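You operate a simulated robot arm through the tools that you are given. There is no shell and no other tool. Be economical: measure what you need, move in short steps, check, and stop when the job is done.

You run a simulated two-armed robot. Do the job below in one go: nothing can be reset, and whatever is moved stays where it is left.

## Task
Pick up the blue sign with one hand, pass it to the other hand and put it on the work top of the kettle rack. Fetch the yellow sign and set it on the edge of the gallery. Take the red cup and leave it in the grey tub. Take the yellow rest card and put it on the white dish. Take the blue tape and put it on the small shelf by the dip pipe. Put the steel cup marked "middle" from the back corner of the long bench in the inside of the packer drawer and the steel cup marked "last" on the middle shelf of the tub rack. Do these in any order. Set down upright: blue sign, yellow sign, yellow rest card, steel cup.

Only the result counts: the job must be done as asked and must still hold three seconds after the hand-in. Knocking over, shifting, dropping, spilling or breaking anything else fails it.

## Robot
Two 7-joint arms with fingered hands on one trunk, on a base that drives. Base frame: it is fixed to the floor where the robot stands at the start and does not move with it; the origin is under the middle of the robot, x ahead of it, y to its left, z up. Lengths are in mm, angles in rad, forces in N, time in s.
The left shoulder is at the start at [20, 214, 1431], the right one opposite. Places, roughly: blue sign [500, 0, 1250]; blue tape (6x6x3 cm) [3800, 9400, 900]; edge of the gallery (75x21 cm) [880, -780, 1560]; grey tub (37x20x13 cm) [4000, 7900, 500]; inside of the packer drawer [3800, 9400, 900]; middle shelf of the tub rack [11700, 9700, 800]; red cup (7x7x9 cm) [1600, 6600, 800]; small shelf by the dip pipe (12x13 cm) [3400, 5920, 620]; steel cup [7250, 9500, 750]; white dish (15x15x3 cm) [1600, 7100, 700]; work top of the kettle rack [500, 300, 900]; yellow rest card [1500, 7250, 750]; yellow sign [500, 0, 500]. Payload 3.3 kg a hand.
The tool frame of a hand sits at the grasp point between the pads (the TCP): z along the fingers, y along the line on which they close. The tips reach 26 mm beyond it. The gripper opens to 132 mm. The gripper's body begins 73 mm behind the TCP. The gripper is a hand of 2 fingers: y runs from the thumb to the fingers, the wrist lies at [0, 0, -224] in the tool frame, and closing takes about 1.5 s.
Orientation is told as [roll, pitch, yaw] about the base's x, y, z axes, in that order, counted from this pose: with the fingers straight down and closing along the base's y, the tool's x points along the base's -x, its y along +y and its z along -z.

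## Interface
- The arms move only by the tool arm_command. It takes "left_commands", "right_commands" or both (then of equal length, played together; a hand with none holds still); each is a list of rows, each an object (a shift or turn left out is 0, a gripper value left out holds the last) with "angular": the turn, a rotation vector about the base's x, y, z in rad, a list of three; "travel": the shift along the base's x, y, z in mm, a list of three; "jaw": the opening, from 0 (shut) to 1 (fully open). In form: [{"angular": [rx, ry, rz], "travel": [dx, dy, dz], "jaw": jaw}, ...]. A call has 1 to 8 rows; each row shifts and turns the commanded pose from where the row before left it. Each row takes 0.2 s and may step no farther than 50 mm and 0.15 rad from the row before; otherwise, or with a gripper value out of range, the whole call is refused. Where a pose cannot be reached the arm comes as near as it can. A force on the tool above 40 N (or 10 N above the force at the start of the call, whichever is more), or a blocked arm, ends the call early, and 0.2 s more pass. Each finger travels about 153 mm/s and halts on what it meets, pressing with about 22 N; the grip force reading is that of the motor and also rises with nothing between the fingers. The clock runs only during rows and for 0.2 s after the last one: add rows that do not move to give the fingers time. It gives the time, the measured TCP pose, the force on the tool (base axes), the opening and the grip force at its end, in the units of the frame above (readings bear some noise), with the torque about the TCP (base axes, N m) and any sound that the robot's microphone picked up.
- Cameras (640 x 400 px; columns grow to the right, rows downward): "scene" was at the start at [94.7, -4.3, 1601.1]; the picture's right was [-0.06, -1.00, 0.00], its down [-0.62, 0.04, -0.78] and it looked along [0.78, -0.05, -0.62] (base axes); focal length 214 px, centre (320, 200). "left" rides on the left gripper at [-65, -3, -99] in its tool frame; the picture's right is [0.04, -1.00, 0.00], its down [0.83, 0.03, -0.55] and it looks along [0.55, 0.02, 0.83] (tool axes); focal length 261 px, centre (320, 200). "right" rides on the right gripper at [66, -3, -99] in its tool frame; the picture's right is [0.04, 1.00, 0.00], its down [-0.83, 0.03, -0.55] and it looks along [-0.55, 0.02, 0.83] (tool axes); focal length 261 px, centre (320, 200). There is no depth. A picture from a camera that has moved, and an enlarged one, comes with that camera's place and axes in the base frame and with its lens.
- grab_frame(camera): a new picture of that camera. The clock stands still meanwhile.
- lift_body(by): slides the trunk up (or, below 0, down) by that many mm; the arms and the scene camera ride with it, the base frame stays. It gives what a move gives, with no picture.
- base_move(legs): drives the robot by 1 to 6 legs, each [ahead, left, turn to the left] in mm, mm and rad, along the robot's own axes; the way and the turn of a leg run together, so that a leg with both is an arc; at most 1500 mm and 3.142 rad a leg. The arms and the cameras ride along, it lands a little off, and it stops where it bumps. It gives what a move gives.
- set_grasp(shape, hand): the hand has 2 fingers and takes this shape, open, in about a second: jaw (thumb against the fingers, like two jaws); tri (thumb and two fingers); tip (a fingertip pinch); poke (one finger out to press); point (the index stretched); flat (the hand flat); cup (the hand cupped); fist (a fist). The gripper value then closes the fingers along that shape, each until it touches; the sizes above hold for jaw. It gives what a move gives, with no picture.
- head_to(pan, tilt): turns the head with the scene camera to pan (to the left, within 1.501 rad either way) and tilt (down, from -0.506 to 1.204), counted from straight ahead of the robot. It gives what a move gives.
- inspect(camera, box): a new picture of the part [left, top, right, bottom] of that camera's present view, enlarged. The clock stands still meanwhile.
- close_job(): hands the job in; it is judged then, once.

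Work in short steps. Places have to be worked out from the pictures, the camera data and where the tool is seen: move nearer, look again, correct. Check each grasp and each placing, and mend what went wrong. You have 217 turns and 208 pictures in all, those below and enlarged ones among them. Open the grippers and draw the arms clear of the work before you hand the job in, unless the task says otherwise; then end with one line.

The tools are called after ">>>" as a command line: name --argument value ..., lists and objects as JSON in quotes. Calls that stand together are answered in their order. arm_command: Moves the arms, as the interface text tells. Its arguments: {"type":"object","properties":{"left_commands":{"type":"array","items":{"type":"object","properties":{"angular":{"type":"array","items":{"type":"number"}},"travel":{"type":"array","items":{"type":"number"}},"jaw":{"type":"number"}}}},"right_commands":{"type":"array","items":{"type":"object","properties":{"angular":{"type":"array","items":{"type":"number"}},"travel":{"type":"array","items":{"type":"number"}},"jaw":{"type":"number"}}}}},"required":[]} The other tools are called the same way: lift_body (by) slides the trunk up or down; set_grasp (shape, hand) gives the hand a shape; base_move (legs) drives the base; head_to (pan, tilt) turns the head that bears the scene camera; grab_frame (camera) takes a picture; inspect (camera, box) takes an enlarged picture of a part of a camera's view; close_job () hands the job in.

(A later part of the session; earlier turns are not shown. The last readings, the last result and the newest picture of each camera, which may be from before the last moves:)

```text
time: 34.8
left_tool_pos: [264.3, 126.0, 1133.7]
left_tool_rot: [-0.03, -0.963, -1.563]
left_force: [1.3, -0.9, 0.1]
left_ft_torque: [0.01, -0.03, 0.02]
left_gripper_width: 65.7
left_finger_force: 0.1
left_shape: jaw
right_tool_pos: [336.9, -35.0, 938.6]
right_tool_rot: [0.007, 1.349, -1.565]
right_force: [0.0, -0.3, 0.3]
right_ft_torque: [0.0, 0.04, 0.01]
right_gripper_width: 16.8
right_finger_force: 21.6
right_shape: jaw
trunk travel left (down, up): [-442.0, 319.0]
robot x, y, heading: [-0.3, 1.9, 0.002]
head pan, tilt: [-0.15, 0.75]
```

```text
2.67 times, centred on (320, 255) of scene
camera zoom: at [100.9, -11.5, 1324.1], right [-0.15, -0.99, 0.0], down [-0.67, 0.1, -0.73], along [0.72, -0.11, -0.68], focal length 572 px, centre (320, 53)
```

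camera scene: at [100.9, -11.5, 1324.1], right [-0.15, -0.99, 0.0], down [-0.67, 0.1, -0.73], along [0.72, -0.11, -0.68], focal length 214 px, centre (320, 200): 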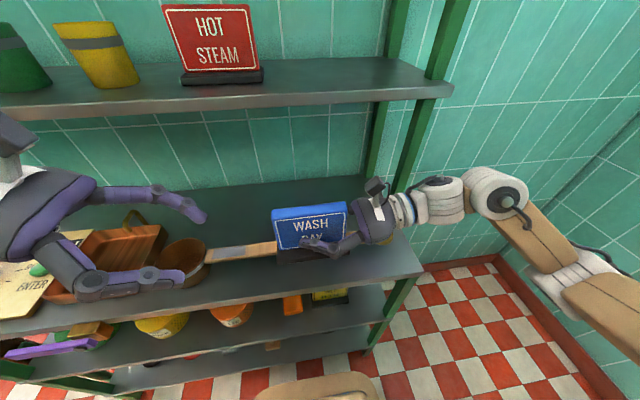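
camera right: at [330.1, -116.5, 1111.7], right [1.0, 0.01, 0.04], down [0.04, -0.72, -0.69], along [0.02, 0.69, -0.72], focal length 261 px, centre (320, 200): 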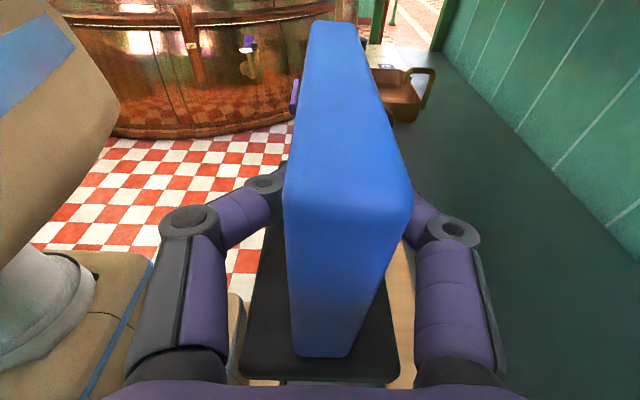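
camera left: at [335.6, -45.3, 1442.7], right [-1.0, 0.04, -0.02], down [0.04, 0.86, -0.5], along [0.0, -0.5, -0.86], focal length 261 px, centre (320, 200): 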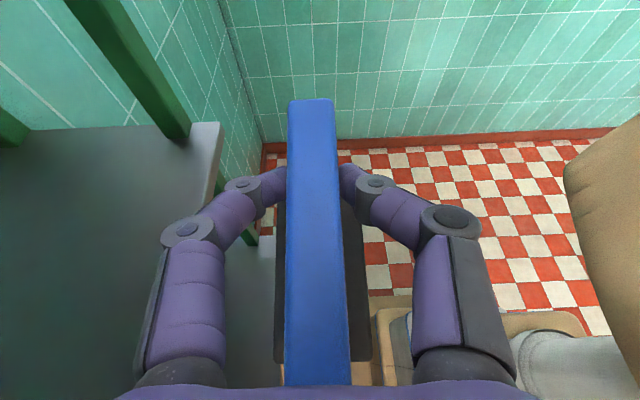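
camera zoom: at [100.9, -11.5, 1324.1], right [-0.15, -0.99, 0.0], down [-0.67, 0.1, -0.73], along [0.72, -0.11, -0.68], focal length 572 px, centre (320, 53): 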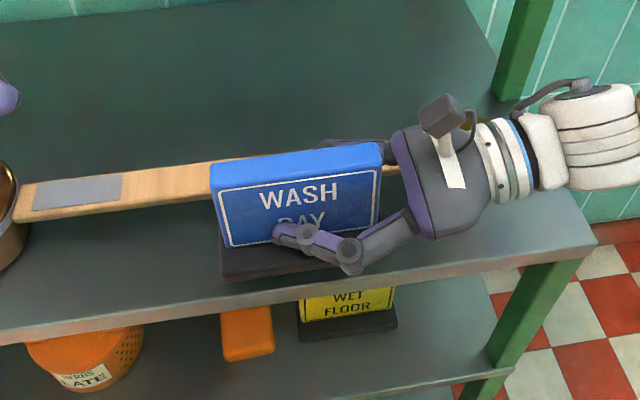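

Still free. I shift 6 mm inward for edge margin and keep lowering.

>>> arm_command --right_commands '[{"travel": [6, 0, -3]}, {"travel": [0, 0, -3]}, {"travel": [0, 0, -3]}, {}]'

>>> arm_command --right_commands '[{"travel": [0, 0, -3]}, {"travel": [0, 0, -3]}, {}]'

>>> inspect --camera "scene" --box '[200, 180, 440, 330]'

>>> grab_frame --camera "right"

```text
time: 35.8
left_tool_pos: [264.2, 125.4, 1134.1]
left_tool_rot: [-0.031, -0.965, -1.563]
left_force: [-0.3, -1.2, -0.1]
left_ft_torque: [0.05, 0.0, -0.03]
left_gripper_width: 65.6
left_finger_force: 0.1
left_shape: jaw
right_tool_pos: [343.7, -35.3, 931.2]
right_tool_rot: [0.009, 1.35, -1.561]
right_force: [0.2, -0.2, -0.8]
right_ft_torque: [0.0, 0.0, -0.03]
right_gripper_width: 16.4
right_finger_force: 21.9
right_shape: jaw
trunk travel left (down, up): [-442.0, 319.0]
robot x, y, heading: [-5.5, -0.7, 0.006]
head pan, tilt: [-0.15, 0.75]
```

```text
time: 36.6
left_tool_pos: [263.6, 125.0, 1133.8]
left_tool_rot: [-0.031, -0.964, -1.563]
left_force: [-0.2, 1.1, 0.0]
left_ft_torque: [0.0, -0.03, -0.01]
left_gripper_width: 65.6
left_finger_force: 0.1
left_shape: jaw
right_tool_pos: [343.1, -35.1, 924.2]
right_tool_rot: [0.009, 1.348, -1.561]
right_force: [-0.1, 0.4, -0.5]
right_ft_torque: [0.01, -0.03, -0.04]
right_gripper_width: 16.6
right_finger_force: 22.1
right_shape: jaw
trunk travel left (down, up): [-442.0, 319.0]
robot x, y, heading: [-0.9, 2.8, 0.002]
head pan, tilt: [-0.15, 0.75]
```

```text
2.67 times, centred on (320, 255) of scene
camera zoom: at [100.9, -11.5, 1324.1], right [-0.15, -0.99, 0.0], down [-0.67, 0.1, -0.73], along [0.72, -0.11, -0.68], focal length 572 px, centre (320, 53)
```

zoom: 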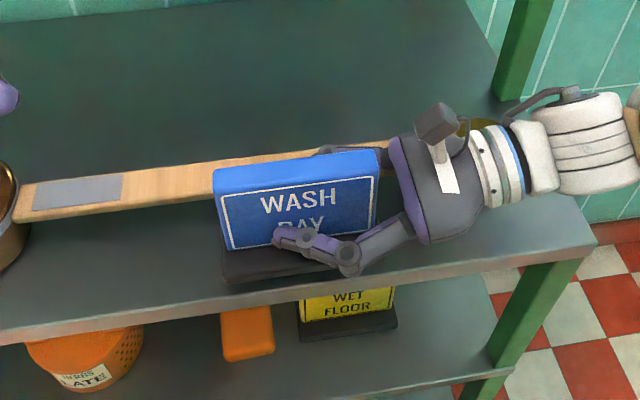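

```text
173 pictures are left
camera right: at [338.8, -116.5, 1009.8], right [1.0, 0.01, 0.04], down [0.04, -0.72, -0.69], along [0.02, 0.69, -0.72], focal length 261 px, centre (320, 200)
```

right: 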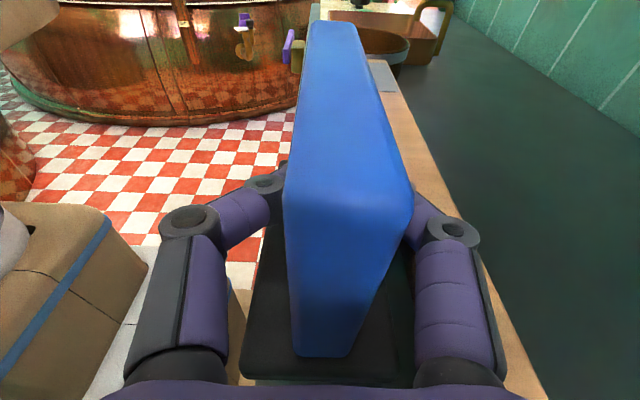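

Still no contact force; the base front stays about 12 mm inside the edge. I keep lowering.

>>> arm_command --right_commands '[{"travel": [0, 0, -3]}, {"travel": [0, 0, -3]}, {"travel": [0, 0, -3]}, {}]'

>>> inspect --camera "scene" --box '[240, 210, 400, 310]'

```text
time: 37.6
left_tool_pos: [264.3, 124.8, 1134.9]
left_tool_rot: [-0.031, -0.964, -1.564]
left_force: [0.4, 0.3, 0.1]
left_ft_torque: [-0.01, -0.02, 0.01]
left_gripper_width: 65.6
left_finger_force: 0.0
left_shape: jaw
right_tool_pos: [343.0, -34.7, 913.0]
right_tool_rot: [-0.004, 1.348, -1.574]
right_force: [0.4, -0.9, -0.2]
right_ft_torque: [0.0, -0.02, 0.0]
right_gripper_width: 16.3
right_finger_force: 22.2
right_shape: jaw
trunk travel left (down, up): [-442.0, 319.0]
robot x, y, heading: [-0.8, 0.9, -0.003]
head pan, tilt: [-0.15, 0.75]
```

```text
4.00 times, centred on (320, 260) of scene
camera zoom: at [101.2, -11.4, 1323.9], right [-0.15, -0.99, 0.0], down [-0.67, 0.1, -0.73], along [0.72, -0.11, -0.68], focal length 858 px, centre (320, -40)
```

zoom: 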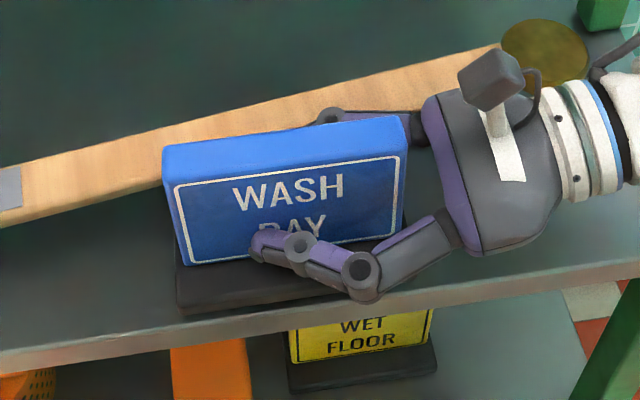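

The tool pose twitched slightly, which may be first contact. I'll do a few more small steps and watch the force.

>>> arm_command --right_commands '[{"travel": [0, 0, -3]}, {"travel": [0, 0, -2]}, {}]'

>>> arm_command --right_commands '[{"travel": [0, 0, -3]}, {"travel": [0, 0, -2]}, {}]'

>>> inspect --camera "scene" --box '[240, 210, 400, 310]'

```text
time: 38.4
left_tool_pos: [265.3, 124.5, 1135.5]
left_tool_rot: [-0.031, -0.962, -1.563]
left_force: [-0.1, -0.1, 0.8]
left_ft_torque: [-0.01, -0.03, 0.0]
left_gripper_width: 65.5
left_finger_force: 0.1
left_shape: jaw
right_tool_pos: [341.0, -35.5, 910.8]
right_tool_rot: [0.006, 1.35, -1.565]
right_force: [0.4, -0.6, 0.5]
right_ft_torque: [-0.01, -0.03, -0.04]
right_gripper_width: 16.2
right_finger_force: 21.9
right_shape: jaw
trunk travel left (down, up): [-442.0, 319.0]
robot x, y, heading: [-1.0, 1.4, 0.003]
head pan, tilt: [-0.15, 0.75]
```

```text
time: 39.2
left_tool_pos: [263.9, 125.7, 1133.3]
left_tool_rot: [-0.03, -0.964, -1.563]
left_force: [0.4, 0.3, -0.6]
left_ft_torque: [0.03, 0.01, 0.0]
left_gripper_width: 65.5
left_finger_force: 0.0
left_shape: jaw
right_tool_pos: [343.5, -36.1, 905.0]
right_tool_rot: [0.008, 1.349, -1.564]
right_force: [-0.4, -0.5, -0.2]
right_ft_torque: [-0.01, -0.01, -0.04]
right_gripper_width: 16.5
right_finger_force: 22.0
right_shape: jaw
trunk travel left (down, up): [-442.0, 319.0]
robot x, y, heading: [-1.2, 4.6, -0.001]
head pan, tilt: [-0.15, 0.75]
```

```text
4.00 times, centred on (320, 260) of scene
camera zoom: at [100.8, -11.5, 1324.1], right [-0.15, -0.99, 0.0], down [-0.67, 0.1, -0.73], along [0.72, -0.11, -0.68], focal length 858 px, centre (320, -40)
```

zoom: 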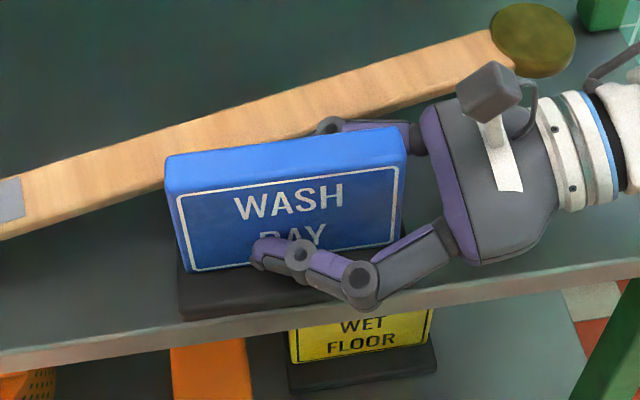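

The base front is getting close to the edge line. The handle recedes toward the right, so I'll shift the sign 10 mm in and 40 mm to the right before setting it down.

>>> arm_command --right_commands '[{"travel": [0, 0, 5]}, {"travel": [0, -20, 0]}, {"travel": [10, -20, 0]}, {}]'

>>> arm_command --right_commands '[{"travel": [0, 0, -4]}, {"travel": [0, 0, -3]}, {"travel": [0, 0, -3]}, {}]'

>>> inspect --camera "scene" --box '[240, 210, 400, 310]'

>>> grab_frame --camera "right"

```text
time: 40.2
left_tool_pos: [263.5, 125.4, 1135.6]
left_tool_rot: [-0.029, -0.964, -1.565]
left_force: [-0.7, -1.1, -0.4]
left_ft_torque: [0.01, -0.01, -0.01]
left_gripper_width: 65.5
left_finger_force: 0.1
left_shape: jaw
right_tool_pos: [352.7, -75.0, 910.4]
right_tool_rot: [0.006, 1.349, -1.565]
right_force: [0.2, -1.0, 0.1]
right_ft_torque: [-0.03, -0.04, 0.0]
right_gripper_width: 16.8
right_finger_force: 21.8
right_shape: jaw
trunk travel left (down, up): [-442.0, 319.0]
robot x, y, heading: [0.1, -2.4, 0.003]
head pan, tilt: [-0.15, 0.75]
```

```text
time: 41.2
left_tool_pos: [263.3, 125.8, 1134.7]
left_tool_rot: [-0.03, -0.961, -1.563]
left_force: [-0.2, 0.0, -0.5]
left_ft_torque: [0.02, -0.05, 0.0]
left_gripper_width: 65.8
left_finger_force: 0.1
left_shape: jaw
right_tool_pos: [354.0, -74.9, 901.1]
right_tool_rot: [0.013, 1.351, -1.557]
right_force: [-1.0, -0.4, 3.4]
right_ft_torque: [0.11, -0.08, 0.01]
right_gripper_width: 16.2
right_finger_force: 21.8
right_shape: jaw
trunk travel left (down, up): [-442.0, 319.0]
robot x, y, heading: [-1.1, -2.2, 0.003]
head pan, tilt: [-0.15, 0.75]
```

```text
4.00 times, centred on (320, 260) of scene
camera zoom: at [100.4, -11.5, 1324.2], right [-0.15, -0.99, 0.0], down [-0.67, 0.1, -0.73], along [0.72, -0.11, -0.68], focal length 858 px, centre (320, -40)
```

zoom: 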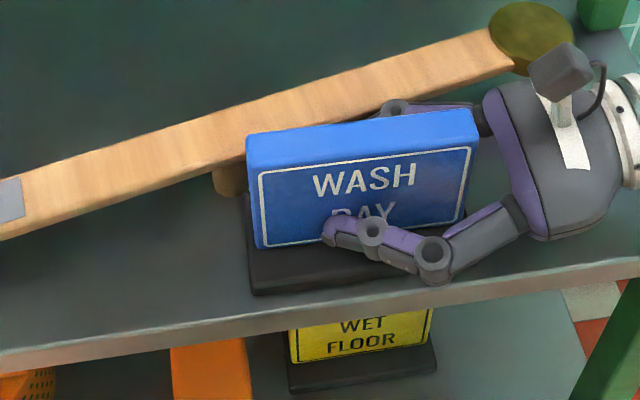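

```text
169 pictures are left
camera right: at [348.9, -156.6, 986.1], right [1.0, 0.01, 0.04], down [0.04, -0.72, -0.69], along [0.02, 0.69, -0.72], focal length 261 px, centre (320, 200)
```

right: 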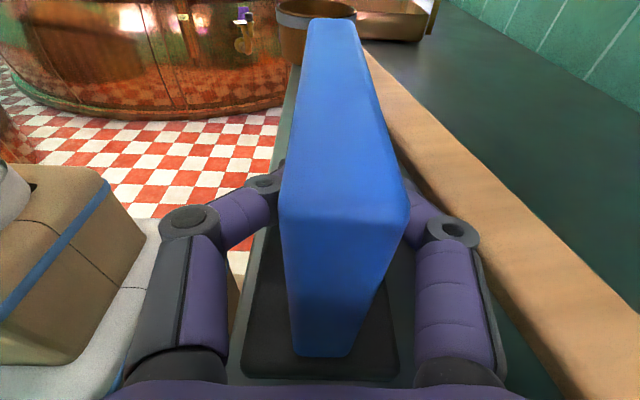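

Contact shows: +3.4 N, the sign stands level and the ladle is untouched. The ladle handle is close to my rear finger, so I'll open only a little and withdraw to the right.

>>> arm_command --right_commands '[{"jaw": 0.2}, {}, {"travel": [0, -15, 0]}, {"travel": [0, -25, 0]}, {"travel": [0, -30, 0]}, {"travel": [0, -30, 0]}, {}]'

>>> inspect --camera "scene" --box '[240, 210, 400, 310]'

>>> grab_frame --camera "right"

```text
time: 42.8
left_tool_pos: [262.4, 125.6, 1134.4]
left_tool_rot: [-0.03, -0.963, -1.563]
left_force: [-0.6, -0.9, 0.4]
left_ft_torque: [-0.04, -0.02, 0.0]
left_gripper_width: 65.5
left_finger_force: 0.0
left_shape: jaw
right_tool_pos: [353.6, -175.6, 901.0]
right_tool_rot: [0.007, 1.351, -1.564]
right_force: [0.2, 0.6, -0.1]
right_ft_torque: [0.01, 0.0, 0.01]
right_gripper_width: 26.2
right_finger_force: 0.1
right_shape: jaw
trunk travel left (down, up): [-442.0, 319.0]
robot x, y, heading: [-4.3, -1.6, 0.002]
head pan, tilt: [-0.15, 0.75]
```

```text
4.00 times, centred on (320, 260) of scene
camera zoom: at [100.8, -11.3, 1324.1], right [-0.15, -0.99, 0.0], down [-0.67, 0.1, -0.73], along [0.72, -0.11, -0.68], focal length 858 px, centre (320, -40)
```

zoom: 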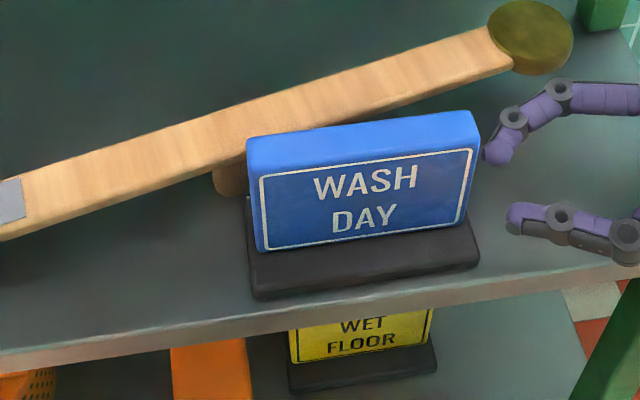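

```text
167 pictures are left
camera right: at [349.2, -257.2, 985.5], right [1.0, 0.01, 0.04], down [0.04, -0.72, -0.69], along [0.02, 0.69, -0.72], focal length 261 px, centre (320, 200)
```

right: 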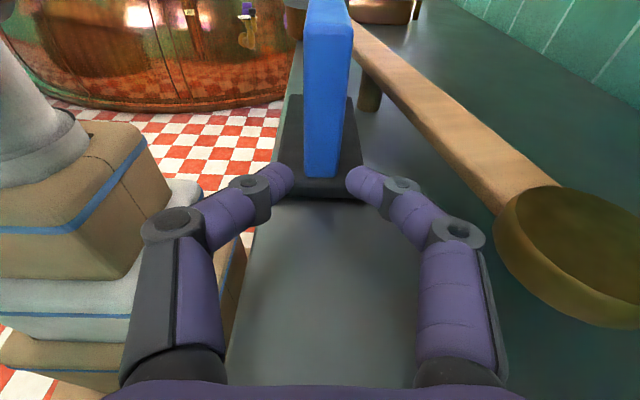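

The blue sign stands safely on the work top. I'll withdraw the right arm outside the rack, lower the trunk, and look at the yellow sign's shelf.

>>> arm_command --right_commands '[{"travel": [0, -45, 0]}, {"travel": [0, -45, 5]}, {"travel": [0, -45, 10]}, {"travel": [-40, -10, 10]}, {"travel": [-40, 0, 10]}, {}]'

>>> arm_command --left_commands '[{"travel": [-40, 0, 0]}, {"travel": [-30, 0, 0]}, {}]' --right_commands '[{"travel": [-40, 0, 10]}, {"travel": [0, 0, 0]}, {}]'

>>> lift_body --by -300

>>> head_to --pan 0.0 --tilt 0.75

>>> grab_frame --camera "scene"

```text
time: 44.2
left_tool_pos: [264.6, 125.9, 1134.6]
left_tool_rot: [-0.031, -0.963, -1.565]
left_force: [0.2, 0.2, -0.2]
left_ft_torque: [-0.03, -0.02, -0.01]
left_gripper_width: 65.6
left_finger_force: 0.1
left_shape: jaw
right_tool_pos: [273.3, -320.7, 936.3]
right_tool_rot: [0.015, 1.35, -1.556]
right_force: [0.1, -0.5, 0.7]
right_ft_torque: [0.01, 0.0, 0.01]
right_gripper_width: 26.3
right_finger_force: 0.1
right_shape: jaw
trunk travel left (down, up): [-442.0, 319.0]
robot x, y, heading: [-0.6, -2.7, 0.003]
head pan, tilt: [-0.15, 0.75]
```

```text
time: 45.0
left_tool_pos: [225.9, 117.6, 1131.3]
left_tool_rot: [-0.017, -0.931, -1.613]
left_force: [-0.4, -0.4, -0.2]
left_ft_torque: [0.02, 0.0, 0.03]
left_gripper_width: 65.5
left_finger_force: 0.1
left_shape: jaw
left hand out of reach, approached as far as the arm can: row 1, 2
right_tool_pos: [233.5, -319.9, 945.7]
right_tool_rot: [0.011, 1.348, -1.563]
right_force: [0.7, 0.4, 0.1]
right_ft_torque: [-0.01, 0.01, -0.01]
right_gripper_width: 26.1
right_finger_force: 0.1
right_shape: jaw
trunk travel left (down, up): [-442.0, 319.0]
robot x, y, heading: [-2.2, -0.8, -0.003]
head pan, tilt: [-0.15, 0.75]
```

```text
time: 47.7
left_tool_pos: [251.9, 117.0, 795.2]
left_tool_rot: [-0.343, -0.917, -1.362]
left_force: [-23.8, 1.1, 11.2]
left_ft_torque: [0.83, -1.99, 2.09]
left_gripper_width: 65.4
left_finger_force: 0.0
left_shape: jaw
right_tool_pos: [232.5, -320.2, 651.7]
right_tool_rot: [0.006, 1.35, -1.565]
right_force: [0.2, 0.2, -0.6]
right_ft_torque: [0.01, 0.02, 0.01]
right_gripper_width: 26.4
right_finger_force: 0.0
right_shape: jaw
trunk travel left (down, up): [-150.0, 611.0]
robot x, y, heading: [-2.6, -2.2, -0.001]
head pan, tilt: [-0.15, 0.75]
stopped: the force on the tool passed its limit at 49 N (the readings are from after the stop); the commanded pose is now the measured one
```

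```text
time: 48.4
left_tool_pos: [253.7, 117.5, 795.8]
left_tool_rot: [-0.345, -0.914, -1.358]
left_force: [-32.7, -1.7, 11.1]
left_ft_torque: [0.98, -2.47, 2.68]
left_gripper_width: 65.5
left_finger_force: 0.0
left_shape: jaw
right_tool_pos: [230.6, -320.6, 652.1]
right_tool_rot: [0.01, 1.35, -1.562]
right_force: [-0.1, 0.2, -0.2]
right_ft_torque: [0.0, 0.02, 0.02]
right_gripper_width: 26.4
right_finger_force: 0.0
right_shape: jaw
trunk travel left (down, up): [-150.0, 611.0]
robot x, y, heading: [-3.6, 3.2, -0.005]
head pan, tilt: [0.0, 0.75]
```

```text
166 pictures are left
camera scene: at [161.8, 0.6, 1027.1], right [0.0, -1.0, 0.0], down [-0.68, 0.0, -0.73], along [0.73, 0.0, -0.68], focal length 214 px, centre (320, 200)
```

scene: 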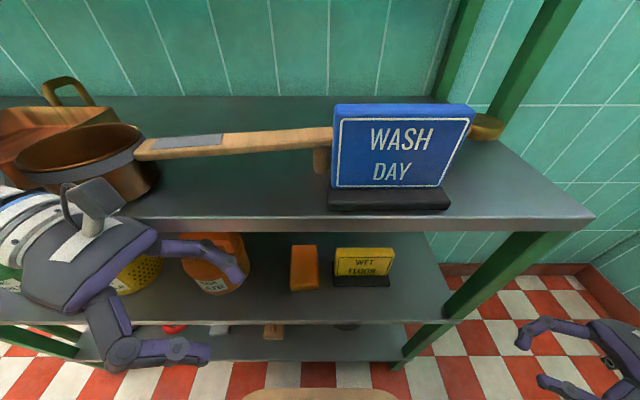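

The left hand caught on the work top's front edge while descending. I'll raise the trunk straight back up to free it and check.

>>> lift_body --by 150

>>> grab_frame --camera "scene"

>>> grab_frame --camera "left"

```text
time: 48.9
left_tool_pos: [251.4, 117.8, 801.5]
left_tool_rot: [-0.359, -0.903, -1.347]
left_force: [-14.1, 2.5, -0.9]
left_ft_torque: [-0.11, -0.72, 1.27]
left_gripper_width: 65.7
left_finger_force: 0.0
left_shape: jaw
right_tool_pos: [233.3, -320.1, 661.9]
right_tool_rot: [0.011, 1.349, -1.557]
right_force: [-0.7, -0.1, -0.1]
right_ft_torque: [-0.01, -0.02, -0.01]
right_gripper_width: 26.2
right_finger_force: 0.1
right_shape: jaw
trunk travel left (down, up): [-159.0, 602.0]
robot x, y, heading: [-1.1, 3.0, 0.002]
head pan, tilt: [0.0, 0.75]
stopped: the force on the tool passed its limit at 45 N (the readings are from after the stop); the commanded pose is now the measured one
```

```text
165 pictures are left
camera scene: at [160.6, 1.0, 1036.5], right [0.0, -1.0, 0.0], down [-0.68, 0.0, -0.73], along [0.73, 0.0, -0.68], focal length 214 px, centre (320, 200)
```

scene: 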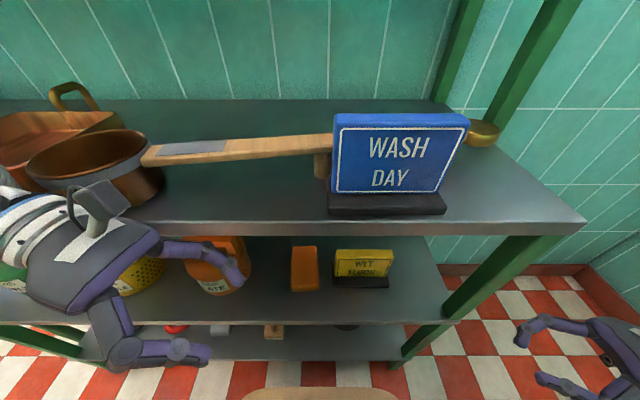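

```text
164 pictures are left
camera left: at [276.6, 157.9, 911.5], right [-0.98, 0.09, 0.19], down [0.02, 0.94, -0.34], along [-0.2, -0.33, -0.92], focal length 261 px, centre (320, 200)
```

left: 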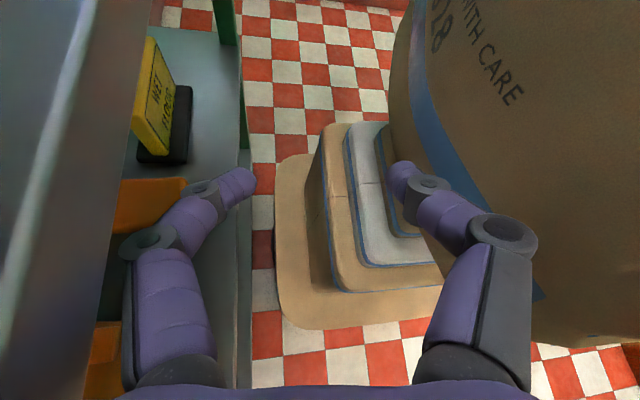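

The hand leans on the front edge with a −x reaction. Backing the base off 100 mm frees it cleanly.

>>> base_move --legs '[[-100, 0, 0]]'

>>> grab_frame --camera "scene"

```text
time: 50.0
left_tool_pos: [154.4, 118.9, 802.0]
left_tool_rot: [-0.361, -0.903, -1.344]
left_force: [-0.8, -0.2, 0.1]
left_ft_torque: [0.0, 0.03, -0.05]
left_gripper_width: 65.6
left_finger_force: 0.1
left_shape: jaw
right_tool_pos: [132.0, -320.7, 661.1]
right_tool_rot: [0.003, 1.349, -1.567]
right_force: [0.2, -0.5, -0.4]
right_ft_torque: [-0.01, -0.01, 0.0]
right_gripper_width: 26.0
right_finger_force: 0.1
right_shape: jaw
trunk travel left (down, up): [-159.0, 602.0]
robot x, y, heading: [-100.5, 2.0, 0.004]
head pan, tilt: [0.0, 0.75]
```

```text
163 pictures are left
camera scene: at [62.0, 0.7, 1036.0], right [0.0, -1.0, 0.0], down [-0.68, 0.0, -0.73], along [0.73, 0.0, -0.68], focal length 214 px, centre (320, 200)
```

scene: 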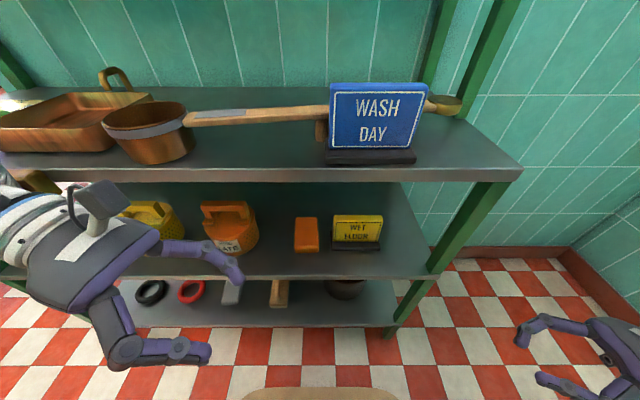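

Free again, and nothing on the rack has moved. The yellow sign stands on the lower shelf (z≈574) at about x≈402, y≈−88, with its top at ≈677. I'll restore the left hand's orientation at a flatter lean and shift the base right 60 mm.

>>> base_move --legs '[[0, -60, 0]]'

>>> arm_command --left_commands '[{"angular": [-0.123, -0.069, 0.034], "travel": [15, -10, 0]}, {"angular": [-0.123, -0.069, 0.034], "travel": [15, -10, 0]}, {"angular": [-0.123, -0.069, 0.034], "travel": [10, -10, 0]}, {"travel": [0, -40, 0]}, {"travel": [0, -40, 0]}, {}]'

>>> lift_body --by -80

>>> head_to --pan 0.0 --tilt 0.5

>>> grab_frame --camera "scene"

>>> grab_frame --camera "left"

```text
time: 51.0
left_tool_pos: [154.3, 59.7, 799.7]
left_tool_rot: [-0.363, -0.903, -1.345]
left_force: [-0.2, 1.0, 0.2]
left_ft_torque: [-0.02, -0.02, 0.02]
left_gripper_width: 65.6
left_finger_force: 0.1
left_shape: jaw
right_tool_pos: [133.0, -380.6, 661.0]
right_tool_rot: [0.004, 1.349, -1.567]
right_force: [0.2, 0.4, -0.3]
right_ft_torque: [0.02, 0.0, -0.01]
right_gripper_width: 26.4
right_finger_force: 0.1
right_shape: jaw
trunk travel left (down, up): [-159.0, 602.0]
robot x, y, heading: [-98.1, -60.4, 0.002]
head pan, tilt: [0.0, 0.75]
```

```text
time: 52.4
left_tool_pos: [195.4, -55.9, 824.5]
left_tool_rot: [-0.007, -1.3, -1.565]
left_force: [-0.7, -0.3, -0.4]
left_ft_torque: [-0.03, -0.01, -0.04]
left_gripper_width: 65.9
left_finger_force: 0.0
left_shape: jaw
left hand out of reach, approached as far as the arm can: row 3, 4
right_tool_pos: [133.1, -379.4, 661.5]
right_tool_rot: [0.003, 1.351, -1.568]
right_force: [0.6, -0.7, -0.1]
right_ft_torque: [0.05, -0.02, 0.02]
right_gripper_width: 25.9
right_finger_force: 0.1
right_shape: jaw
trunk travel left (down, up): [-159.0, 602.0]
robot x, y, heading: [-104.2, -58.9, 0.003]
head pan, tilt: [0.0, 0.75]
```

```text
time: 53.6
left_tool_pos: [204.2, -53.8, 729.1]
left_tool_rot: [-0.244, -1.291, -1.338]
left_force: [0.4, 0.0, 0.3]
left_ft_torque: [0.02, -0.01, 0.02]
left_gripper_width: 65.5
left_finger_force: 0.0
left_shape: jaw
right_tool_pos: [132.0, -379.8, 581.9]
right_tool_rot: [0.006, 1.349, -1.563]
right_force: [0.6, -0.4, 0.5]
right_ft_torque: [0.0, 0.01, -0.01]
right_gripper_width: 26.3
right_finger_force: 0.1
right_shape: jaw
trunk travel left (down, up): [-79.0, 682.0]
robot x, y, heading: [-100.9, -60.5, -0.0]
head pan, tilt: [0.0, 0.75]
```

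```text
time: 54.4
left_tool_pos: [204.5, -53.5, 728.8]
left_tool_rot: [-0.245, -1.292, -1.334]
left_force: [-0.1, -0.1, 0.2]
left_ft_torque: [0.0, 0.01, 0.04]
left_gripper_width: 65.9
left_finger_force: 0.0
left_shape: jaw
right_tool_pos: [132.4, -380.3, 581.4]
right_tool_rot: [0.004, 1.349, -1.569]
right_force: [-0.5, -0.3, 0.2]
right_ft_torque: [0.02, -0.03, 0.01]
right_gripper_width: 26.3
right_finger_force: 0.0
right_shape: jaw
trunk travel left (down, up): [-79.0, 682.0]
robot x, y, heading: [-102.1, -58.6, 0.001]
head pan, tilt: [0.0, 0.499]
```

```text
162 pictures are left
camera scene: at [99.1, -59.1, 974.2], right [0.0, -1.0, 0.0], down [-0.48, 0.0, -0.88], along [0.88, 0.0, -0.48], focal length 214 px, centre (320, 200)
```

scene: 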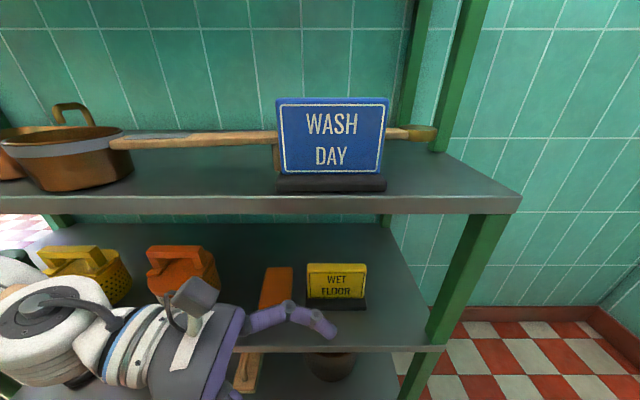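

```text
161 pictures are left
camera left: at [207.9, 23.8, 819.0], right [-1.0, 0.01, 0.03], down [-0.01, 0.76, -0.65], along [-0.03, -0.65, -0.76], focal length 261 px, centre (320, 200)
```

left: 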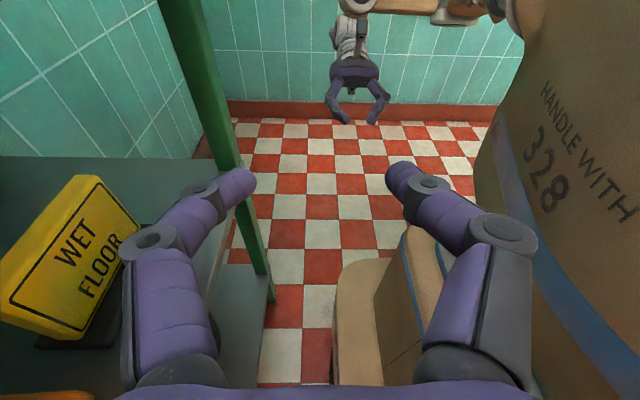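

The left hand is in place before the shelf. Refined estimate: panel centre x≈407, y≈−94, top 678, and the work top's underside at 845. I bring the hand to entry height and move in partway.

>>> arm_command --left_commands '[{"travel": [20, -25, -10], "jaw": 0.65}, {"travel": [20, -25, -10]}, {"travel": [20, 0, 0]}, {}]'

>>> grab_frame --camera "left"

>>> grab_frame --camera "scene"

```text
time: 55.4
left_tool_pos: [219.4, -79.2, 728.2]
left_tool_rot: [-0.244, -1.29, -1.335]
left_force: [-1.1, -0.3, -0.4]
left_ft_torque: [0.01, 0.02, 0.0]
left_gripper_width: 85.5
left_finger_force: 0.0
left_shape: jaw
left hand out of reach, approached as far as the arm can: row 1, 2, 3
right_tool_pos: [131.9, -379.4, 580.8]
right_tool_rot: [0.002, 1.349, -1.568]
right_force: [-0.2, 0.1, 0.8]
right_ft_torque: [0.0, 0.01, 0.01]
right_gripper_width: 26.4
right_finger_force: 0.1
right_shape: jaw
trunk travel left (down, up): [-79.0, 682.0]
robot x, y, heading: [-99.9, -57.6, -0.002]
head pan, tilt: [0.0, 0.499]
```

```text
160 pictures are left
camera left: at [222.9, -1.8, 818.5], right [-1.0, 0.01, 0.03], down [-0.01, 0.76, -0.65], along [-0.03, -0.65, -0.76], focal length 261 px, centre (320, 200)
```

left: 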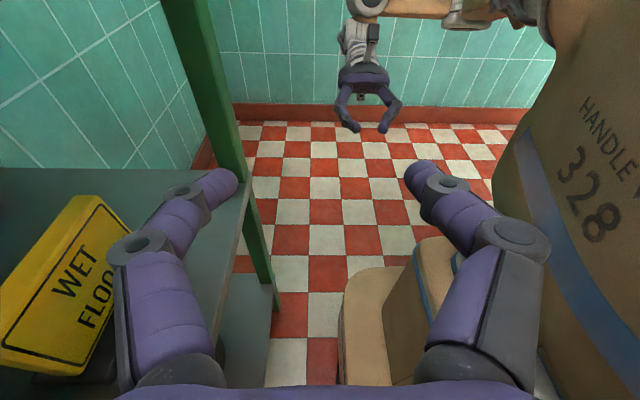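

```text
159 pictures are left
camera scene: at [99.1, -59.1, 974.3], right [0.0, -1.0, 0.0], down [-0.48, 0.0, -0.88], along [0.88, 0.0, -0.48], focal length 214 px, centre (320, 200)
```

scene: 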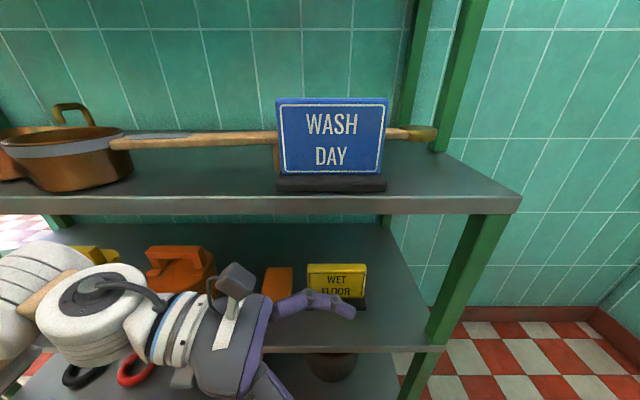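

The arm is too folded here. I'll back the base 80 mm and extend the arm instead.

>>> base_move --legs '[[-80, 30, 0]]'

>>> arm_command --left_commands '[{"travel": [35, -15, -5]}, {"travel": [35, -15, -5]}, {}, {}]'

```text
time: 56.4
left_tool_pos: [137.6, -50.0, 728.0]
left_tool_rot: [-0.244, -1.291, -1.335]
left_force: [-0.2, 0.3, 0.4]
left_ft_torque: [0.01, -0.01, 0.01]
left_gripper_width: 85.1
left_finger_force: 0.1
left_shape: jaw
right_tool_pos: [52.3, -351.3, 581.8]
right_tool_rot: [0.002, 1.349, -1.57]
right_force: [0.5, -0.3, 0.3]
right_ft_torque: [-0.02, -0.04, -0.03]
right_gripper_width: 26.4
right_finger_force: 0.1
right_shape: jaw
trunk travel left (down, up): [-79.0, 682.0]
robot x, y, heading: [-181.6, -29.9, 0.002]
head pan, tilt: [0.0, 0.499]
```

```text
time: 57.4
left_tool_pos: [136.5, -49.8, 728.0]
left_tool_rot: [-0.244, -1.293, -1.337]
left_force: [-0.1, 0.3, 1.1]
left_ft_torque: [-0.03, 0.01, -0.01]
left_gripper_width: 85.5
left_finger_force: 0.1
left_shape: jaw
left hand out of reach, approached as far as the arm can: row 1, 2
right_tool_pos: [52.1, -350.7, 583.1]
right_tool_rot: [0.004, 1.35, -1.567]
right_force: [0.2, 0.6, 0.1]
right_ft_torque: [-0.02, -0.03, 0.0]
right_gripper_width: 26.6
right_finger_force: 0.1
right_shape: jaw
trunk travel left (down, up): [-79.0, 682.0]
robot x, y, heading: [-183.9, -33.4, 0.003]
head pan, tilt: [0.0, 0.499]
```

It's stuck at a joint limit. I'll relax the tilt by 0.3 rad while moving forward.

>>> arm_command --left_commands '[{"travel": [10, 0, 0], "angular": [0.15, 0, 0]}, {"travel": [20, 0, 0], "angular": [0.15, 0, 0]}, {"travel": [30, 0, 0]}, {"travel": [30, -10, 0]}, {}]'

>>> grab_frame --camera "scene"

```text
time: 58.6
left_tool_pos: [230.3, -58.7, 729.0]
left_tool_rot: [-0.116, -0.995, -1.454]
left_force: [-0.3, 0.2, -0.6]
left_ft_torque: [0.04, -0.03, 0.0]
left_gripper_width: 85.2
left_finger_force: 0.0
left_shape: jaw
right_tool_pos: [51.1, -350.7, 582.9]
right_tool_rot: [0.004, 1.35, -1.571]
right_force: [0.1, -0.9, 0.1]
right_ft_torque: [-0.01, 0.01, -0.01]
right_gripper_width: 26.3
right_finger_force: 0.1
right_shape: jaw
trunk travel left (down, up): [-79.0, 682.0]
robot x, y, heading: [-182.3, -26.3, 0.002]
head pan, tilt: [0.0, 0.499]
```

```text
158 pictures are left
camera scene: at [18.4, -29.6, 974.3], right [0.0, -1.0, 0.0], down [-0.48, 0.0, -0.88], along [0.88, 0.0, -0.48], focal length 214 px, centre (320, 200)
```

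scene: 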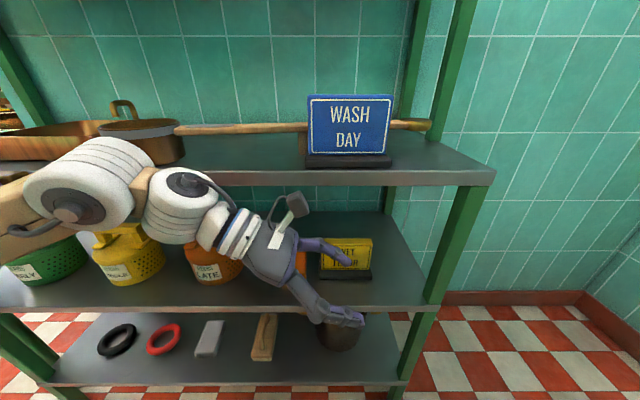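

That freed it. Now I restore the tilt to about 1.25 at this extension, and lower to entry height in front of the shelf.

>>> arm_command --left_commands '[{"travel": [0, -15, -8], "angular": [-0.123, -0.046, -0.01]}, {"travel": [0, -15, -8], "angular": [-0.123, -0.046, -0.01]}, {"travel": [0, -15, -8]}, {}]'

>>> grab_frame --camera "left"

>>> grab_frame --camera "scene"

```text
time: 59.6
left_tool_pos: [228.9, -104.0, 702.5]
left_tool_rot: [0.085, -1.247, -1.656]
left_force: [0.1, 0.3, 0.4]
left_ft_torque: [0.01, 0.0, -0.01]
left_gripper_width: 85.7
left_finger_force: 0.0
left_shape: jaw
right_tool_pos: [51.9, -350.2, 581.5]
right_tool_rot: [0.003, 1.349, -1.568]
right_force: [0.6, 0.4, 0.4]
right_ft_torque: [0.01, 0.0, 0.0]
right_gripper_width: 26.6
right_finger_force: 0.0
right_shape: jaw
trunk travel left (down, up): [-79.0, 682.0]
robot x, y, heading: [-182.0, -32.2, -0.003]
head pan, tilt: [0.0, 0.499]
```

```text
157 pictures are left
camera left: at [224.1, -31.2, 798.1], right [-1.0, 0.02, -0.07], down [0.05, 0.79, -0.61], along [0.04, -0.61, -0.79], focal length 261 px, centre (320, 200)
```

left: 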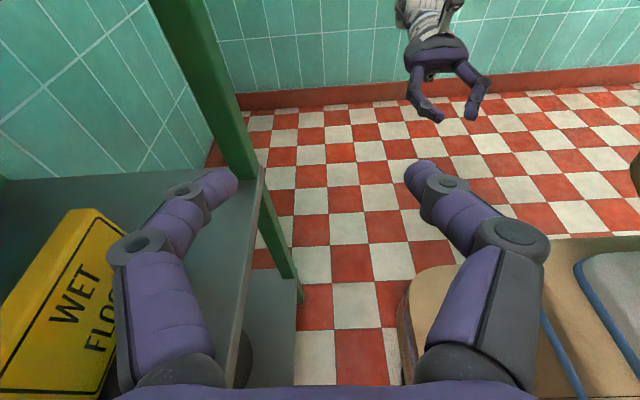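

```text
156 pictures are left
camera scene: at [18.5, -29.5, 974.3], right [0.0, -1.0, 0.0], down [-0.48, 0.0, -0.88], along [0.88, 0.0, -0.48], focal length 214 px, centre (320, 200)
```

scene: 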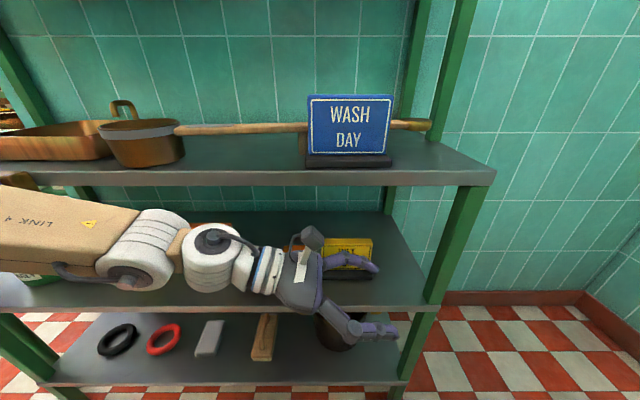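

The hand is at entry height. To keep the wrist out of the shelf and clear of the canisters, I'll yaw it about 0.45 rad as it goes in, since the sign will align itself to the pads.

>>> arm_command --left_commands '[{"travel": [20, 0, 8]}, {"travel": [40, 0, 0], "angular": [0, 0, 0.15]}, {"travel": [35, 0, 0], "angular": [0, 0, 0.15]}, {}]'

>>> grab_frame --camera "left"

>>> grab_frame --camera "scene"

```text
time: 60.6
left_tool_pos: [324.0, -104.3, 712.9]
left_tool_rot: [0.084, -1.244, -1.352]
left_force: [0.3, -0.2, 0.1]
left_ft_torque: [-0.01, 0.01, -0.03]
left_gripper_width: 85.6
left_finger_force: 0.1
left_shape: jaw
right_tool_pos: [52.1, -350.9, 582.5]
right_tool_rot: [0.003, 1.35, -1.57]
right_force: [0.8, 0.0, -0.2]
right_ft_torque: [-0.01, 0.02, 0.0]
right_gripper_width: 26.4
right_finger_force: 0.0
right_shape: jaw
trunk travel left (down, up): [-79.0, 682.0]
robot x, y, heading: [-183.7, -30.4, -0.002]
head pan, tilt: [0.0, 0.499]
```

```text
155 pictures are left
camera left: at [297.9, -36.3, 806.1], right [-0.96, -0.28, -0.07], down [-0.18, 0.77, -0.61], along [0.22, -0.57, -0.79], focal length 261 px, centre (320, 200)
```

left: 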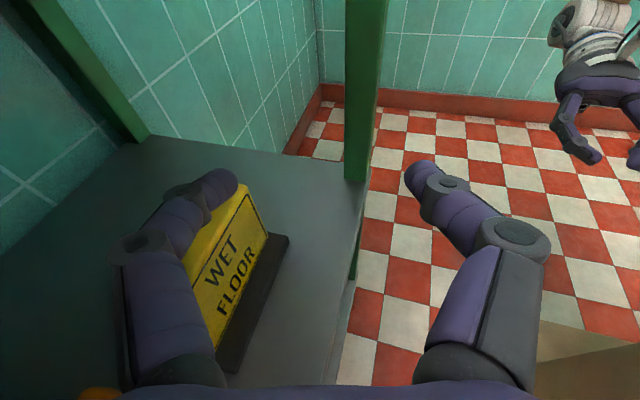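

```text
154 pictures are left
camera scene: at [18.5, -29.6, 974.3], right [0.0, -1.0, 0.0], down [-0.48, 0.0, -0.88], along [0.88, 0.0, -0.48], focal length 214 px, centre (320, 200)
```

scene: 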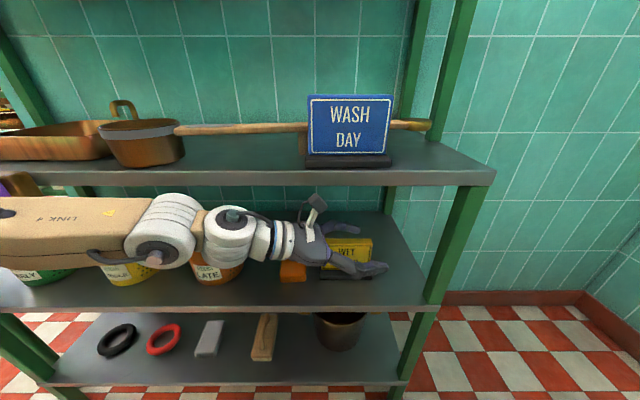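

Clear so far. I go the remaining 80 mm forward and add the last bit of yaw.

>>> arm_command --left_commands '[{"travel": [28, 0, 0], "angular": [0, 0, 0.1]}, {"travel": [28, 0, 0]}, {"travel": [24, 0, 0]}, {}]'

>>> grab_frame --camera "left"

>>> grab_frame --camera "scene"

```text
time: 61.6
left_tool_pos: [382.0, -105.5, 709.5]
left_tool_rot: [0.086, -1.24, -1.28]
left_force: [0.0, 0.2, 0.1]
left_ft_torque: [0.01, 0.01, -0.01]
left_gripper_width: 85.4
left_finger_force: 0.2
left_shape: jaw
right_tool_pos: [42.7, -348.0, 584.9]
right_tool_rot: [0.063, 1.347, -1.508]
right_force: [0.5, -0.2, -0.1]
right_ft_torque: [0.01, 0.0, -0.01]
right_gripper_width: 26.3
right_finger_force: 0.1
right_shape: jaw
trunk travel left (down, up): [-79.0, 682.0]
robot x, y, heading: [-184.5, -32.3, -0.004]
head pan, tilt: [0.0, 0.499]
```

```text
153 pictures are left
camera left: at [351.1, -41.1, 804.7], right [-0.93, -0.35, -0.07], down [-0.24, 0.76, -0.61], along [0.26, -0.55, -0.79], focal length 261 px, centre (320, 200)
```

left: 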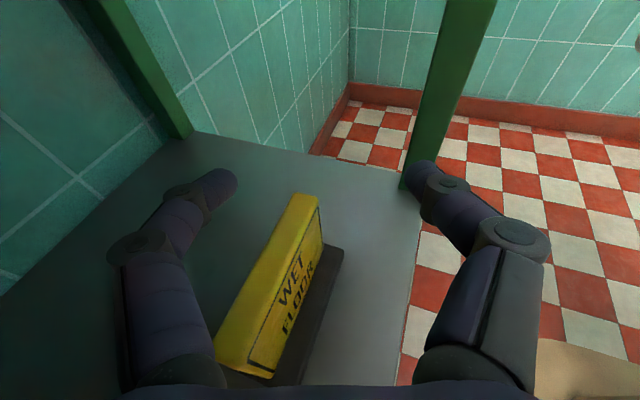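

```text
152 pictures are left
camera scene: at [4.4, -26.2, 976.1], right [0.0, -1.0, 0.0], down [-0.47, 0.0, -0.88], along [0.88, 0.0, -0.47], focal length 214 px, centre (320, 200)
```

scene: 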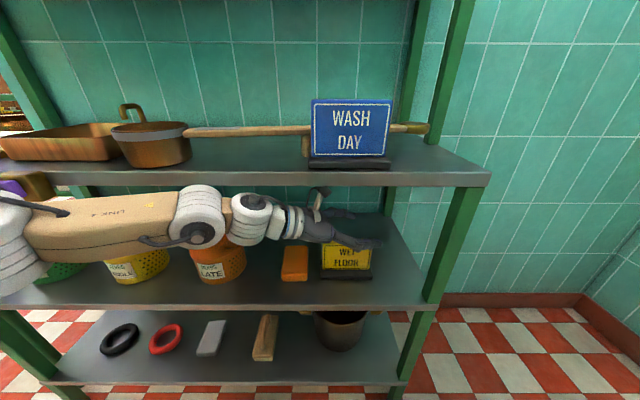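

The forearm's joint is nudging the work top's front edge, but the fingers already straddle the panel. I'll ease back and lower, which clears it.

>>> arm_command --left_commands '[{"travel": [-22, 0, 0]}, {"travel": [0, 0, -15]}, {"travel": [0, 0, -15]}, {"travel": [0, 0, -14]}, {}]'

>>> grab_frame --camera "left"

>>> grab_frame --camera "scene"

```text
time: 62.8
left_tool_pos: [382.2, -103.5, 667.7]
left_tool_rot: [0.088, -1.244, -1.256]
left_force: [-0.3, -0.5, 0.1]
left_ft_torque: [-0.04, 0.02, -0.01]
left_gripper_width: 85.5
left_finger_force: 0.1
left_shape: jaw
right_tool_pos: [52.1, -351.1, 581.7]
right_tool_rot: [0.002, 1.35, -1.569]
right_force: [0.2, 0.1, -1.0]
right_ft_torque: [0.04, 0.0, 0.01]
right_gripper_width: 26.4
right_finger_force: 0.1
right_shape: jaw
trunk travel left (down, up): [-79.0, 682.0]
robot x, y, heading: [-179.3, -32.2, 0.0]
head pan, tilt: [0.0, 0.499]
```

```text
151 pictures are left
camera left: at [349.5, -38.9, 762.5], right [-0.93, -0.37, -0.07], down [-0.26, 0.75, -0.61], along [0.28, -0.55, -0.79], focal length 261 px, centre (320, 200)
```

left: 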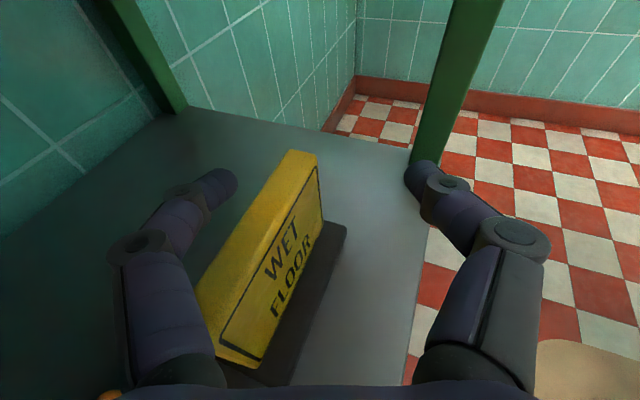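

```text
150 pictures are left
camera scene: at [18.4, -29.6, 974.3], right [0.0, -1.0, 0.0], down [-0.48, 0.0, -0.88], along [0.88, 0.0, -0.48], focal length 214 px, centre (320, 200)
```

scene: 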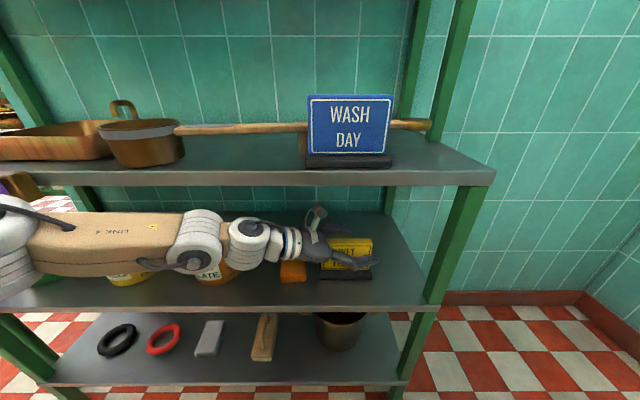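

Free of the edge, with the sign between the fingers. I move 18 mm further in and close gently.

>>> arm_command --left_commands '[{"travel": [18, 0, 0]}, {}, {"jaw": 0.0}, {}, {}, {}, {}]'

>>> grab_frame --camera "left"

>>> inspect --camera "scene" --box '[180, 180, 420, 330]'

```text
time: 64.4
left_tool_pos: [400.3, -104.9, 668.0]
left_tool_rot: [0.085, -1.245, -1.255]
left_force: [0.9, 0.3, -0.4]
left_ft_torque: [0.0, 0.0, 0.01]
left_gripper_width: 0.0
left_finger_force: 22.2
left_shape: jaw
right_tool_pos: [50.1, -349.7, 582.8]
right_tool_rot: [0.004, 1.349, -1.57]
right_force: [-0.1, 0.8, -0.1]
right_ft_torque: [0.0, 0.03, 0.01]
right_gripper_width: 26.2
right_finger_force: 0.1
right_shape: jaw
trunk travel left (down, up): [-79.0, 682.0]
robot x, y, heading: [-183.9, -30.9, -0.001]
head pan, tilt: [0.0, 0.499]
```

```text
149 pictures are left
camera left: at [367.2, -39.4, 762.7], right [-0.93, -0.37, -0.07], down [-0.26, 0.75, -0.61], along [0.28, -0.55, -0.79], focal length 261 px, centre (320, 200)
```

left: 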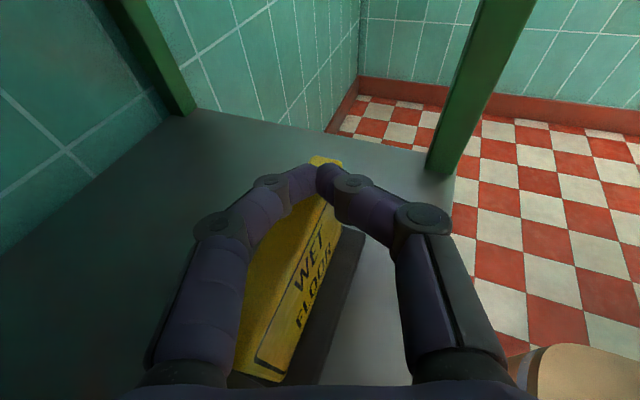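

```text
2.67 times, centred on (300, 255) of scene
camera zoom: at [18.5, -29.6, 974.3], right [0.0, -1.0, 0.0], down [-0.48, 0.0, -0.88], along [0.88, 0.0, -0.48], focal length 572 px, centre (373, 53)
```

zoom: 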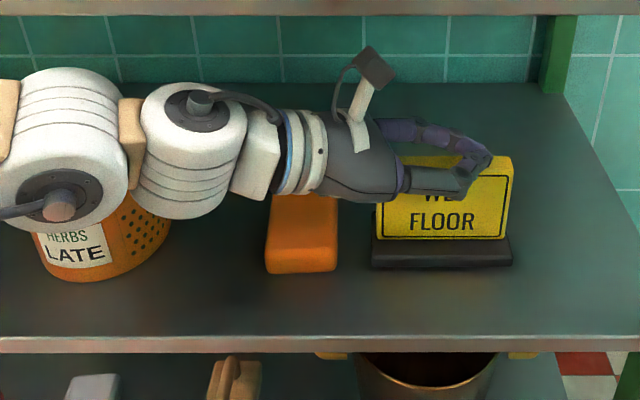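

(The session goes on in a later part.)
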